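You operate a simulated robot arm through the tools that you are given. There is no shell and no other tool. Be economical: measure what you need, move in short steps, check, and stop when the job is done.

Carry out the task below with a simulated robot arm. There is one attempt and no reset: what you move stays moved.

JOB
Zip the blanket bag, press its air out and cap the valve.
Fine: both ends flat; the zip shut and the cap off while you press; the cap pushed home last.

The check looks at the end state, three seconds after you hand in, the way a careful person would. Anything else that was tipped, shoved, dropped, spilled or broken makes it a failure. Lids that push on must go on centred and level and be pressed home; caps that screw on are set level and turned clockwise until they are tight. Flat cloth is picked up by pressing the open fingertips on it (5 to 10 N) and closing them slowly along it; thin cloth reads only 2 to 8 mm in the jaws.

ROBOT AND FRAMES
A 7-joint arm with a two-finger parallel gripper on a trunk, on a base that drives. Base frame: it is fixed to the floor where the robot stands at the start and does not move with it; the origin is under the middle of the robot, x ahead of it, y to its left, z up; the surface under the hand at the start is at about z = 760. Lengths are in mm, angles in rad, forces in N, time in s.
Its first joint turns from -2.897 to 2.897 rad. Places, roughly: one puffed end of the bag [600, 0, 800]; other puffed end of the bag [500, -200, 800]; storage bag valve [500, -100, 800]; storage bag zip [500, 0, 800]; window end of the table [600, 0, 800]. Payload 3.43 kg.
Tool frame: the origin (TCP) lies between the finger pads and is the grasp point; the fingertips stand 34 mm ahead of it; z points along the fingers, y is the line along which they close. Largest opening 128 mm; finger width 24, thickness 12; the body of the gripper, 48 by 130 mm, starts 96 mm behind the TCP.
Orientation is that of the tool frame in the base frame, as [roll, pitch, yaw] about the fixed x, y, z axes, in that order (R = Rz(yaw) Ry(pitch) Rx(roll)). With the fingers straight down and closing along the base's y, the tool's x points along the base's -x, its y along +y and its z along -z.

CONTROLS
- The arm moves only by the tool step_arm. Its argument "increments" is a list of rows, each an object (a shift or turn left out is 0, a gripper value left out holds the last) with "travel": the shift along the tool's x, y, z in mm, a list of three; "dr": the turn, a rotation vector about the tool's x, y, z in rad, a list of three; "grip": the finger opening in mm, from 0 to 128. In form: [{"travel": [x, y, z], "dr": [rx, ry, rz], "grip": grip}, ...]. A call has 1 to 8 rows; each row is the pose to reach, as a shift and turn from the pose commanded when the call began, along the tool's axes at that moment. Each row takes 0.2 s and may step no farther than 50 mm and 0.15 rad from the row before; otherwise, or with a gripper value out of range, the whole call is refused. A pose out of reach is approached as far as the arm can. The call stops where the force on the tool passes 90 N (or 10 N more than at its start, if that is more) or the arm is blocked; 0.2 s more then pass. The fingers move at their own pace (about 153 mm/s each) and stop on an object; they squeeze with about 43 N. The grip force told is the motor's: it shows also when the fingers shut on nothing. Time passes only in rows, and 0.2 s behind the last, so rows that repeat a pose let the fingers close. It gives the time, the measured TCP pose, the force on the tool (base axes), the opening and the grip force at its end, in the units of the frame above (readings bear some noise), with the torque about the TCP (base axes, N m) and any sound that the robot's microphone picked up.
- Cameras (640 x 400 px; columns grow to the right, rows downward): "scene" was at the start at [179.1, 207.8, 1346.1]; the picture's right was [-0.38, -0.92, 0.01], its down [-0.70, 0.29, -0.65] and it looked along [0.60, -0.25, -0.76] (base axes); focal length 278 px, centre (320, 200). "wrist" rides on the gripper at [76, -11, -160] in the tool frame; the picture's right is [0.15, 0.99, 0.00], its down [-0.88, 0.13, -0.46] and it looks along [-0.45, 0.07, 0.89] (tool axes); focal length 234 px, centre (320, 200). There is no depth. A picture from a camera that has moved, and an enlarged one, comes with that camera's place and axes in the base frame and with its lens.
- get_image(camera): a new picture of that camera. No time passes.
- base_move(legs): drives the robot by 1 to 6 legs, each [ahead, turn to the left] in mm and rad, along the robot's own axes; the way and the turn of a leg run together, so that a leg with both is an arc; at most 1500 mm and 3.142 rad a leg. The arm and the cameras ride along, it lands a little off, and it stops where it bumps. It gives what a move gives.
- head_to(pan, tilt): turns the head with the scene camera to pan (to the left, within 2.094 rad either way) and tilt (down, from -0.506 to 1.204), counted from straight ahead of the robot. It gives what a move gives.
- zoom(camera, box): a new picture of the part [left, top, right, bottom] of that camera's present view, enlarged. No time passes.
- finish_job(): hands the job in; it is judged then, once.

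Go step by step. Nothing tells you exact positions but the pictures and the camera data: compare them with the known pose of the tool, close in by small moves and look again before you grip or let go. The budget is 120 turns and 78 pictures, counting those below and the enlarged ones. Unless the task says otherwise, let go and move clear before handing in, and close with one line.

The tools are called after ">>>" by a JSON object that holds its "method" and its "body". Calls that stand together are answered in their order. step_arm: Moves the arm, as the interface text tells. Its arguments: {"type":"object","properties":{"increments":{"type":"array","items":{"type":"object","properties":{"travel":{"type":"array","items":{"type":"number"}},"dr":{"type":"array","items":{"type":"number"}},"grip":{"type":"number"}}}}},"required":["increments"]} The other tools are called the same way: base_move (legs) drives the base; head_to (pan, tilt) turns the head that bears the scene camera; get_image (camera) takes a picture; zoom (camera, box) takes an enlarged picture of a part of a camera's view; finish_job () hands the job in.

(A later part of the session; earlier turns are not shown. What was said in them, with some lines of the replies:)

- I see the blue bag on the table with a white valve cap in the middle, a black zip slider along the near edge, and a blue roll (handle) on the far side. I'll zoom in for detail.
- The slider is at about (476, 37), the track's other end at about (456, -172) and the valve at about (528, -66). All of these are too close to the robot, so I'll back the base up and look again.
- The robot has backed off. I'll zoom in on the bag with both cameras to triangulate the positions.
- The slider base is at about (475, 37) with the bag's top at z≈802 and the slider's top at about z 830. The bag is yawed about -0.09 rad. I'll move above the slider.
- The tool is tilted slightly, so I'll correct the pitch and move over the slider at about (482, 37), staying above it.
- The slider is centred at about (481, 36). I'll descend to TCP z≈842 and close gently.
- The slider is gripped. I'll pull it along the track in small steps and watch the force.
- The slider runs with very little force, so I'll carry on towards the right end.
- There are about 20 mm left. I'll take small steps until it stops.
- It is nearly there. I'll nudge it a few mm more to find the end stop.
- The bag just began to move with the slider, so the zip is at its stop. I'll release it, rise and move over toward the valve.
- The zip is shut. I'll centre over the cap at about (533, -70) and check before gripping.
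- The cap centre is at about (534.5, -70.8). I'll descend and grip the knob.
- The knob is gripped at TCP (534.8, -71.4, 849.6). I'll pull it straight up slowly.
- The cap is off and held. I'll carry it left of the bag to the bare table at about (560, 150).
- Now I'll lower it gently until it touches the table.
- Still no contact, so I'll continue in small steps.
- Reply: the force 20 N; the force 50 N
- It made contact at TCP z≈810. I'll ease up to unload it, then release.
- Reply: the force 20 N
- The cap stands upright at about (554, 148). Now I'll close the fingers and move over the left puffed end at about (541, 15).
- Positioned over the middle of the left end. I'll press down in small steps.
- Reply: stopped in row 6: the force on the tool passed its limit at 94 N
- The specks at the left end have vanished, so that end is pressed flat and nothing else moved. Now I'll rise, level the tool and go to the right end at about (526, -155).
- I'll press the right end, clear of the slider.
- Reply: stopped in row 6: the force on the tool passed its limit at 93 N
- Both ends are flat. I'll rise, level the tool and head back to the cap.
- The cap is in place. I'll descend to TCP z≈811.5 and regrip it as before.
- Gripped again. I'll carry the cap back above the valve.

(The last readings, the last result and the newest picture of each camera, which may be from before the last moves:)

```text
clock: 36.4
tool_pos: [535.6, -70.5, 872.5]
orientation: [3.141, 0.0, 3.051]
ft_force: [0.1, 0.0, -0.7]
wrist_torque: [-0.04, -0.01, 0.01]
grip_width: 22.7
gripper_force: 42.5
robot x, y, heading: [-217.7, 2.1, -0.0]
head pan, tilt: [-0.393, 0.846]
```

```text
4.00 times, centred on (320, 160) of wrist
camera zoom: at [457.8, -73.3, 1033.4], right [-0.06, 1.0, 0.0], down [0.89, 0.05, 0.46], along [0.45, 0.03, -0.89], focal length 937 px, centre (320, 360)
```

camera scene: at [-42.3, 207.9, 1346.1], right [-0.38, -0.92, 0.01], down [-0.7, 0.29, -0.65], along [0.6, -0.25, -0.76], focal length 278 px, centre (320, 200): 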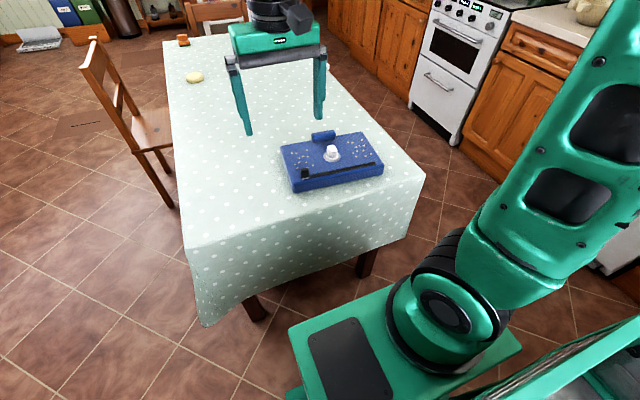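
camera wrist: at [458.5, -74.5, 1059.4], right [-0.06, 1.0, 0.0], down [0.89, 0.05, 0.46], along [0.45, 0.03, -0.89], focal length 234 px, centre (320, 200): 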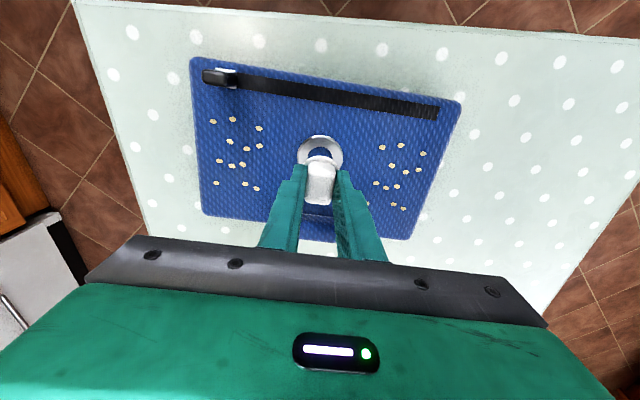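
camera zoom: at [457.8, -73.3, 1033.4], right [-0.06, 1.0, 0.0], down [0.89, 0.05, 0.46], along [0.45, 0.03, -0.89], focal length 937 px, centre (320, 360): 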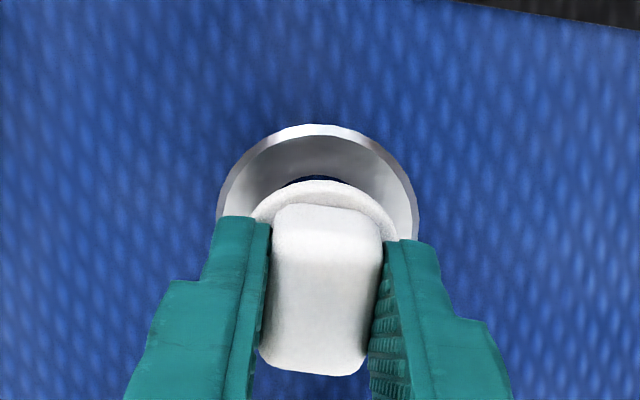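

Left-right alignment looks good. I'll lower it close to the seat and check again.

>>> {"method": "step_arm", "body": {"increments": [{"travel": [0.5, 0, 6]}, {"travel": [0.5, 0, 11]}, {"travel": [0.5, 0, 11]}]}}

>>> {"method": "zoom", "body": {"camera": "scene", "box": [300, 130, 364, 170]}}

>>> {"method": "zoom", "body": {"camera": "wrist", "box": [240, 110, 400, 210]}}

```text
clock: 37.2
tool_pos: [534.5, -70.0, 861.9]
orientation: [3.14, -0.001, 3.051]
ft_force: [0.4, 0.2, -0.2]
wrist_torque: [-0.02, 0.0, 0.0]
grip_width: 22.5
gripper_force: 43.3
robot x, y, heading: [-219.5, 1.6, -0.004]
head pan, tilt: [-0.393, 0.846]
```

```text
10.00 times, centred on (332, 150) of scene
camera zoom: at [-42.2, 207.8, 1346.1], right [-0.38, -0.92, 0.01], down [-0.7, 0.29, -0.65], along [0.6, -0.25, -0.76], focal length 2776 px, centre (200, 700)
```

zoom: 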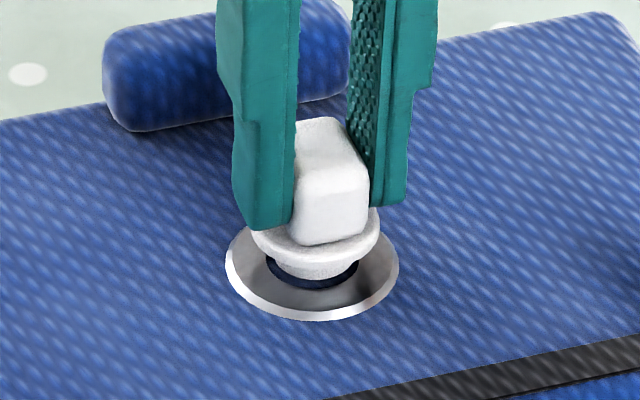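

```text
4.00 times, centred on (320, 160) of wrist
camera zoom: at [457.5, -73.7, 1022.8], right [-0.06, 1.0, 0.0], down [0.89, 0.05, 0.46], along [0.45, 0.03, -0.89], focal length 937 px, centre (320, 360)
```

zoom: 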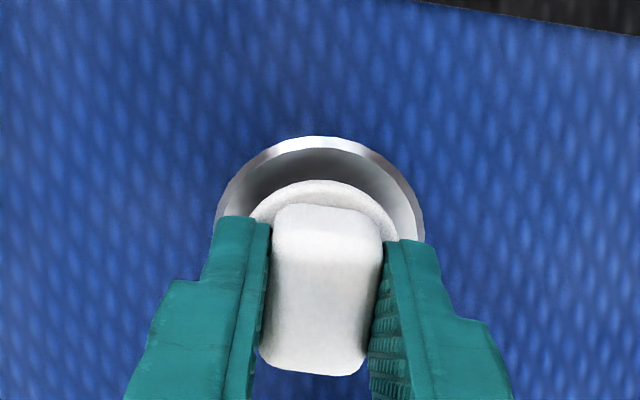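

The plug sits about 1 mm to the right of the hole, so I'll shift +1 mm in y and lower into the mouth.

>>> {"method": "step_arm", "body": {"increments": [{"travel": [0, 1, 0]}, {"travel": [0, 1.2, 3]}, {"travel": [0, 1.2, 5]}, {"travel": [0, 1.2, 5]}]}}

>>> {"method": "zoom", "body": {"camera": "scene", "box": [300, 130, 364, 170]}}

```text
clock: 38.2
tool_pos: [532.7, -68.5, 856.7]
orientation: [3.141, -0.001, 3.051]
ft_force: [1.4, -3.4, 0.7]
wrist_torque: [-0.13, -0.04, -0.04]
grip_width: 22.7
gripper_force: 42.7
robot x, y, heading: [-224.9, 1.8, 0.002]
head pan, tilt: [-0.393, 0.846]
```

```text
10.00 times, centred on (332, 150) of scene
camera zoom: at [-42.2, 207.7, 1346.1], right [-0.38, -0.92, 0.01], down [-0.7, 0.29, -0.65], along [0.6, -0.25, -0.76], focal length 2776 px, centre (200, 700)
```

zoom: 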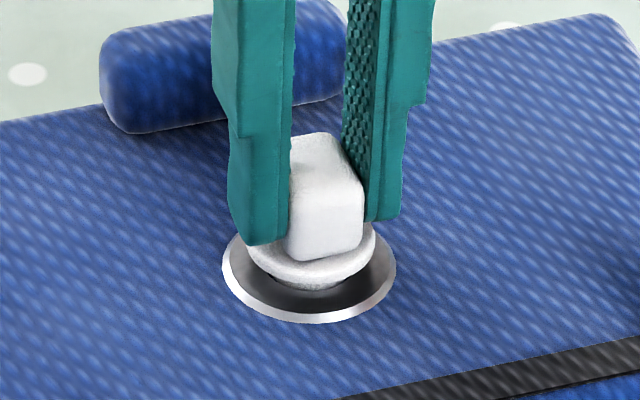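

The plug has entered the valve with a slight side load. I'll ease that off and push it home.

>>> {"method": "step_arm", "body": {"increments": [{"travel": [0, -0.7, 1]}, {"travel": [0, -0.7, 3]}, {"travel": [0, -0.7, 5]}, {"travel": [0, -0.7, 6]}]}}

>>> {"method": "zoom", "body": {"camera": "scene", "box": [300, 130, 364, 170]}}

```text
clock: 39.2
tool_pos: [533.5, -69.2, 850.5]
orientation: [3.139, -0.002, 3.052]
ft_force: [-2.4, 4.9, 2.1]
wrist_torque: [0.19, 0.1, 0.01]
grip_width: 22.5
gripper_force: 42.8
robot x, y, heading: [-220.2, 3.3, 0.003]
head pan, tilt: [-0.393, 0.846]
```

```text
10.00 times, centred on (332, 150) of scene
camera zoom: at [-42.4, 207.9, 1346.1], right [-0.38, -0.92, 0.01], down [-0.7, 0.29, -0.65], along [0.6, -0.25, -0.76], focal length 2776 px, centre (200, 700)
```

zoom: 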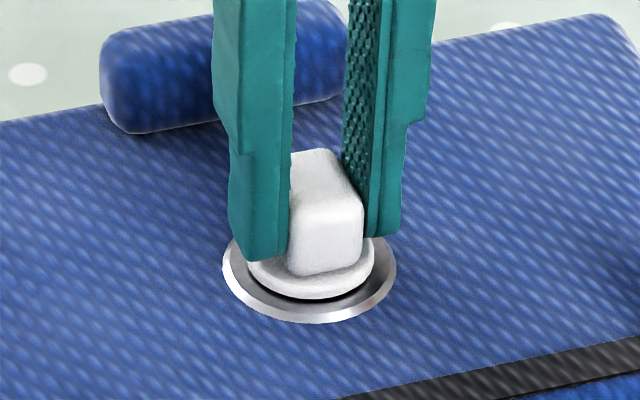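

It is nearly home, with a slight gap left. I'll push further in 1 mm steps.

>>> {"method": "step_arm", "body": {"increments": [{"travel": [0, 0, 1]}, {"travel": [0, 0, 2]}, {"travel": [0, 0, 3]}, {"travel": [0, 0, 3]}]}}

>>> {"method": "zoom", "body": {"camera": "scene", "box": [300, 130, 364, 170]}}

```text
clock: 40.2
tool_pos: [533.6, -69.3, 850.3]
orientation: [3.141, 0.0, 3.052]
ft_force: [-9.3, 4.6, 38.9]
wrist_torque: [0.17, 0.46, 0.02]
grip_width: 22.6
gripper_force: 42.7
robot x, y, heading: [-219.5, 3.3, 0.0]
head pan, tilt: [-0.393, 0.846]
```

```text
10.00 times, centred on (332, 150) of scene
camera zoom: at [-43.9, 208.1, 1346.3], right [-0.38, -0.92, 0.0], down [-0.7, 0.29, -0.65], along [0.6, -0.25, -0.76], focal length 2776 px, centre (200, 700)
```

zoom: 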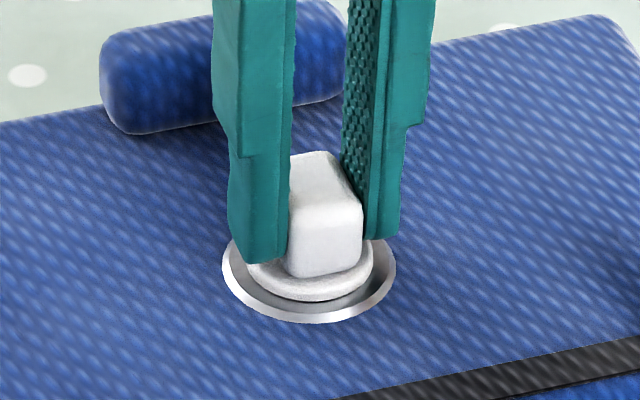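

There is 39 N of resistance. I'll push a little harder while holding it.

>>> {"method": "step_arm", "body": {"increments": [{"travel": [0, 0, 1]}, {"travel": [0, 0, 2]}, {"travel": [0, 0, 3]}, {"travel": [0, 0, 3]}]}}

>>> {"method": "zoom", "body": {"camera": "scene", "box": [300, 130, 364, 170]}}

```text
clock: 41.2
tool_pos: [534.3, -69.1, 848.1]
orientation: [3.14, 0.006, 3.054]
ft_force: [-1.9, 5.5, 68.7]
wrist_torque: [0.2, -0.1, -0.01]
grip_width: 22.5
gripper_force: 43.0
robot x, y, heading: [-223.6, 2.3, 0.0]
head pan, tilt: [-0.393, 0.846]
```

```text
10.00 times, centred on (332, 150) of scene
camera zoom: at [-44.7, 208.2, 1346.3], right [-0.38, -0.92, 0.0], down [-0.7, 0.29, -0.65], along [0.6, -0.25, -0.76], focal length 2776 px, centre (200, 700)
```

zoom: 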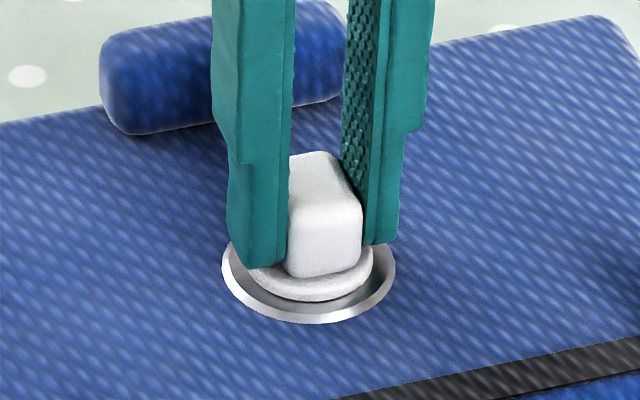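

The cap no longer moves and the fingers only slip on it, so it seems seated. I'll unload, release and rise to inspect it.

>>> {"method": "step_arm", "body": {"increments": [{"travel": [0, 0, -3]}, {"travel": [0, 0, -5]}, {"travel": [0, 0, -5]}, {"travel": [0, 0, -5], "grip": 28}, {"travel": [0, 0, -5], "grip": 40}, {"travel": [0, 0, -5], "grip": 60}, {"travel": [0, 0, -45]}, {"travel": [0, 0, -45]}]}}

>>> {"method": "zoom", "body": {"camera": "scene", "box": [300, 130, 364, 170]}}

>>> {"method": "zoom", "body": {"camera": "wrist", "box": [240, 110, 400, 210]}}

```text
clock: 43.0
tool_pos: [535.0, -70.2, 890.5]
orientation: [3.141, -0.001, 3.05]
ft_force: [0.4, 0.2, 0.3]
wrist_torque: [0.0, 0.0, 0.01]
grip_width: 59.9
gripper_force: 0.1
robot x, y, heading: [-222.7, 2.1, 0.004]
head pan, tilt: [-0.393, 0.846]
```

```text
10.00 times, centred on (332, 150) of scene
camera zoom: at [-42.2, 207.8, 1346.1], right [-0.38, -0.92, 0.01], down [-0.7, 0.29, -0.65], along [0.6, -0.25, -0.76], focal length 2776 px, centre (200, 700)
```

zoom: 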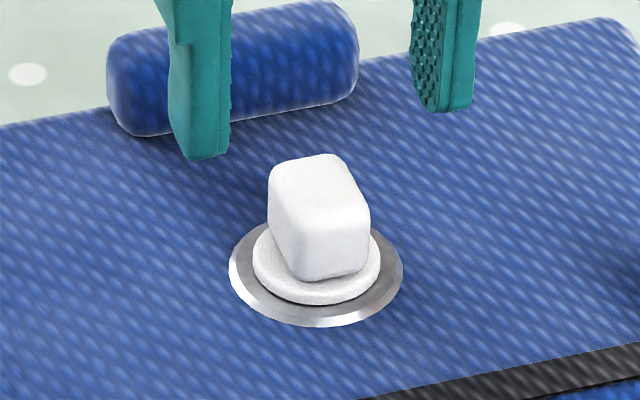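

```text
4.00 times, centred on (320, 160) of wrist
camera zoom: at [459.1, -73.9, 1051.1], right [-0.06, 1.0, 0.0], down [0.89, 0.05, 0.46], along [0.45, 0.03, -0.89], focal length 937 px, centre (320, 360)
```

zoom: 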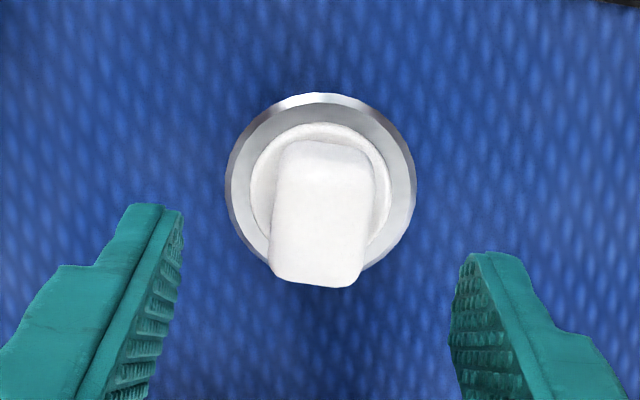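

It looks level and centred, and it matches the original seating. For certainty I'll close the fingers and press once on top of the knob.

>>> {"method": "step_arm", "body": {"increments": [{"travel": [0, 0, 0], "grip": 0}, {"travel": [0, 0, 0]}, {"travel": [0, 0, 10]}, {"travel": [0, 0, 15]}, {"travel": [0, 0, 18]}]}}

>>> {"method": "step_arm", "body": {"increments": [{"travel": [0, 0, 1.5]}, {"travel": [0, 0, 3]}, {"travel": [0, 0, 3]}]}}

```text
clock: 44.2
tool_pos: [533.8, -70.3, 872.5]
orientation: [-3.141, -0.001, 3.052]
ft_force: [0.4, 0.8, -0.9]
wrist_torque: [-0.04, 0.0, -0.01]
grip_width: 0.0
gripper_force: 33.5
robot x, y, heading: [-222.7, 2.0, -0.002]
head pan, tilt: [-0.393, 0.846]
```

```text
clock: 45.0
tool_pos: [534.2, -69.4, 870.7]
orientation: [3.139, 0.004, 3.052]
ft_force: [-1.7, -0.5, 28.6]
wrist_torque: [0.02, 0.11, 0.0]
grip_width: 0.1
gripper_force: 33.0
robot x, y, heading: [-221.3, 2.4, -0.002]
head pan, tilt: [-0.393, 0.846]
```

>>> {"method": "step_arm", "body": {"increments": [{"travel": [0, 0, 1.5]}, {"travel": [0, 0, 3]}, {"travel": [0, 0, 3]}]}}

>>> {"method": "step_arm", "body": {"increments": [{"travel": [0, 0, -10]}, {"travel": [0, 0, -50]}, {"travel": [0, 0, -95]}, {"travel": [0, 0, -140]}, {"travel": [0, 0, -140]}]}}

>>> {"method": "zoom", "body": {"camera": "scene", "box": [270, 110, 398, 190]}}

>>> {"method": "get_image", "body": {"camera": "scene"}}

```text
clock: 45.8
tool_pos: [534.5, -69.7, 870.6]
orientation: [3.141, 0.008, 3.051]
ft_force: [-5.6, 1.0, 82.8]
wrist_torque: [0.06, 0.58, 0.01]
grip_width: 0.0
gripper_force: 32.9
robot x, y, heading: [-220.9, 4.8, -0.002]
head pan, tilt: [-0.393, 0.846]
```

```text
clock: 47.0
tool_pos: [533.8, -69.3, 1005.9]
orientation: [3.141, -0.001, 3.05]
ft_force: [0.3, -0.1, 0.2]
wrist_torque: [-0.02, -0.02, 0.0]
grip_width: 0.0
gripper_force: 33.2
robot x, y, heading: [-222.4, -0.3, -0.004]
head pan, tilt: [-0.393, 0.846]
```

```text
5.00 times, centred on (334, 150) of scene
camera zoom: at [-42.2, 207.8, 1346.1], right [-0.38, -0.92, 0.01], down [-0.7, 0.29, -0.65], along [0.6, -0.25, -0.76], focal length 1388 px, centre (250, 450)
```

zoom: 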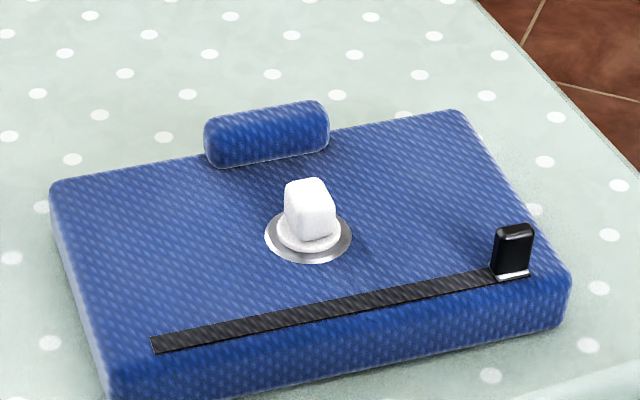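

```text
30 pictures are left
camera scene: at [-42.2, 207.8, 1346.1], right [-0.38, -0.92, 0.01], down [-0.7, 0.29, -0.65], along [0.6, -0.25, -0.76], focal length 278 px, centre (320, 200)
```

scene: 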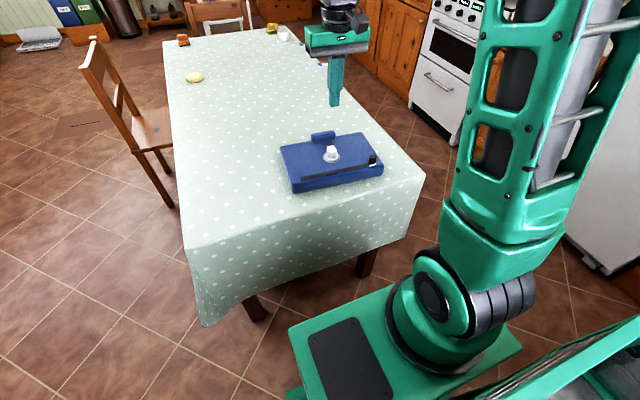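

The zip is at its stop, both ends are flat, the cap is seated level and pressed home, and the arm is clear. I'm handing in.

>>> {"method": "finish_job", "body": {}}

```text
The job is handed in.
```

The blanket bag is zipped shut, both ends are pressed flat, and the valve cap was pushed home last. I saw nothing else on the table disturbed, though the bag shifted a millimetre or two. The job is handed in, but no check result has come back.
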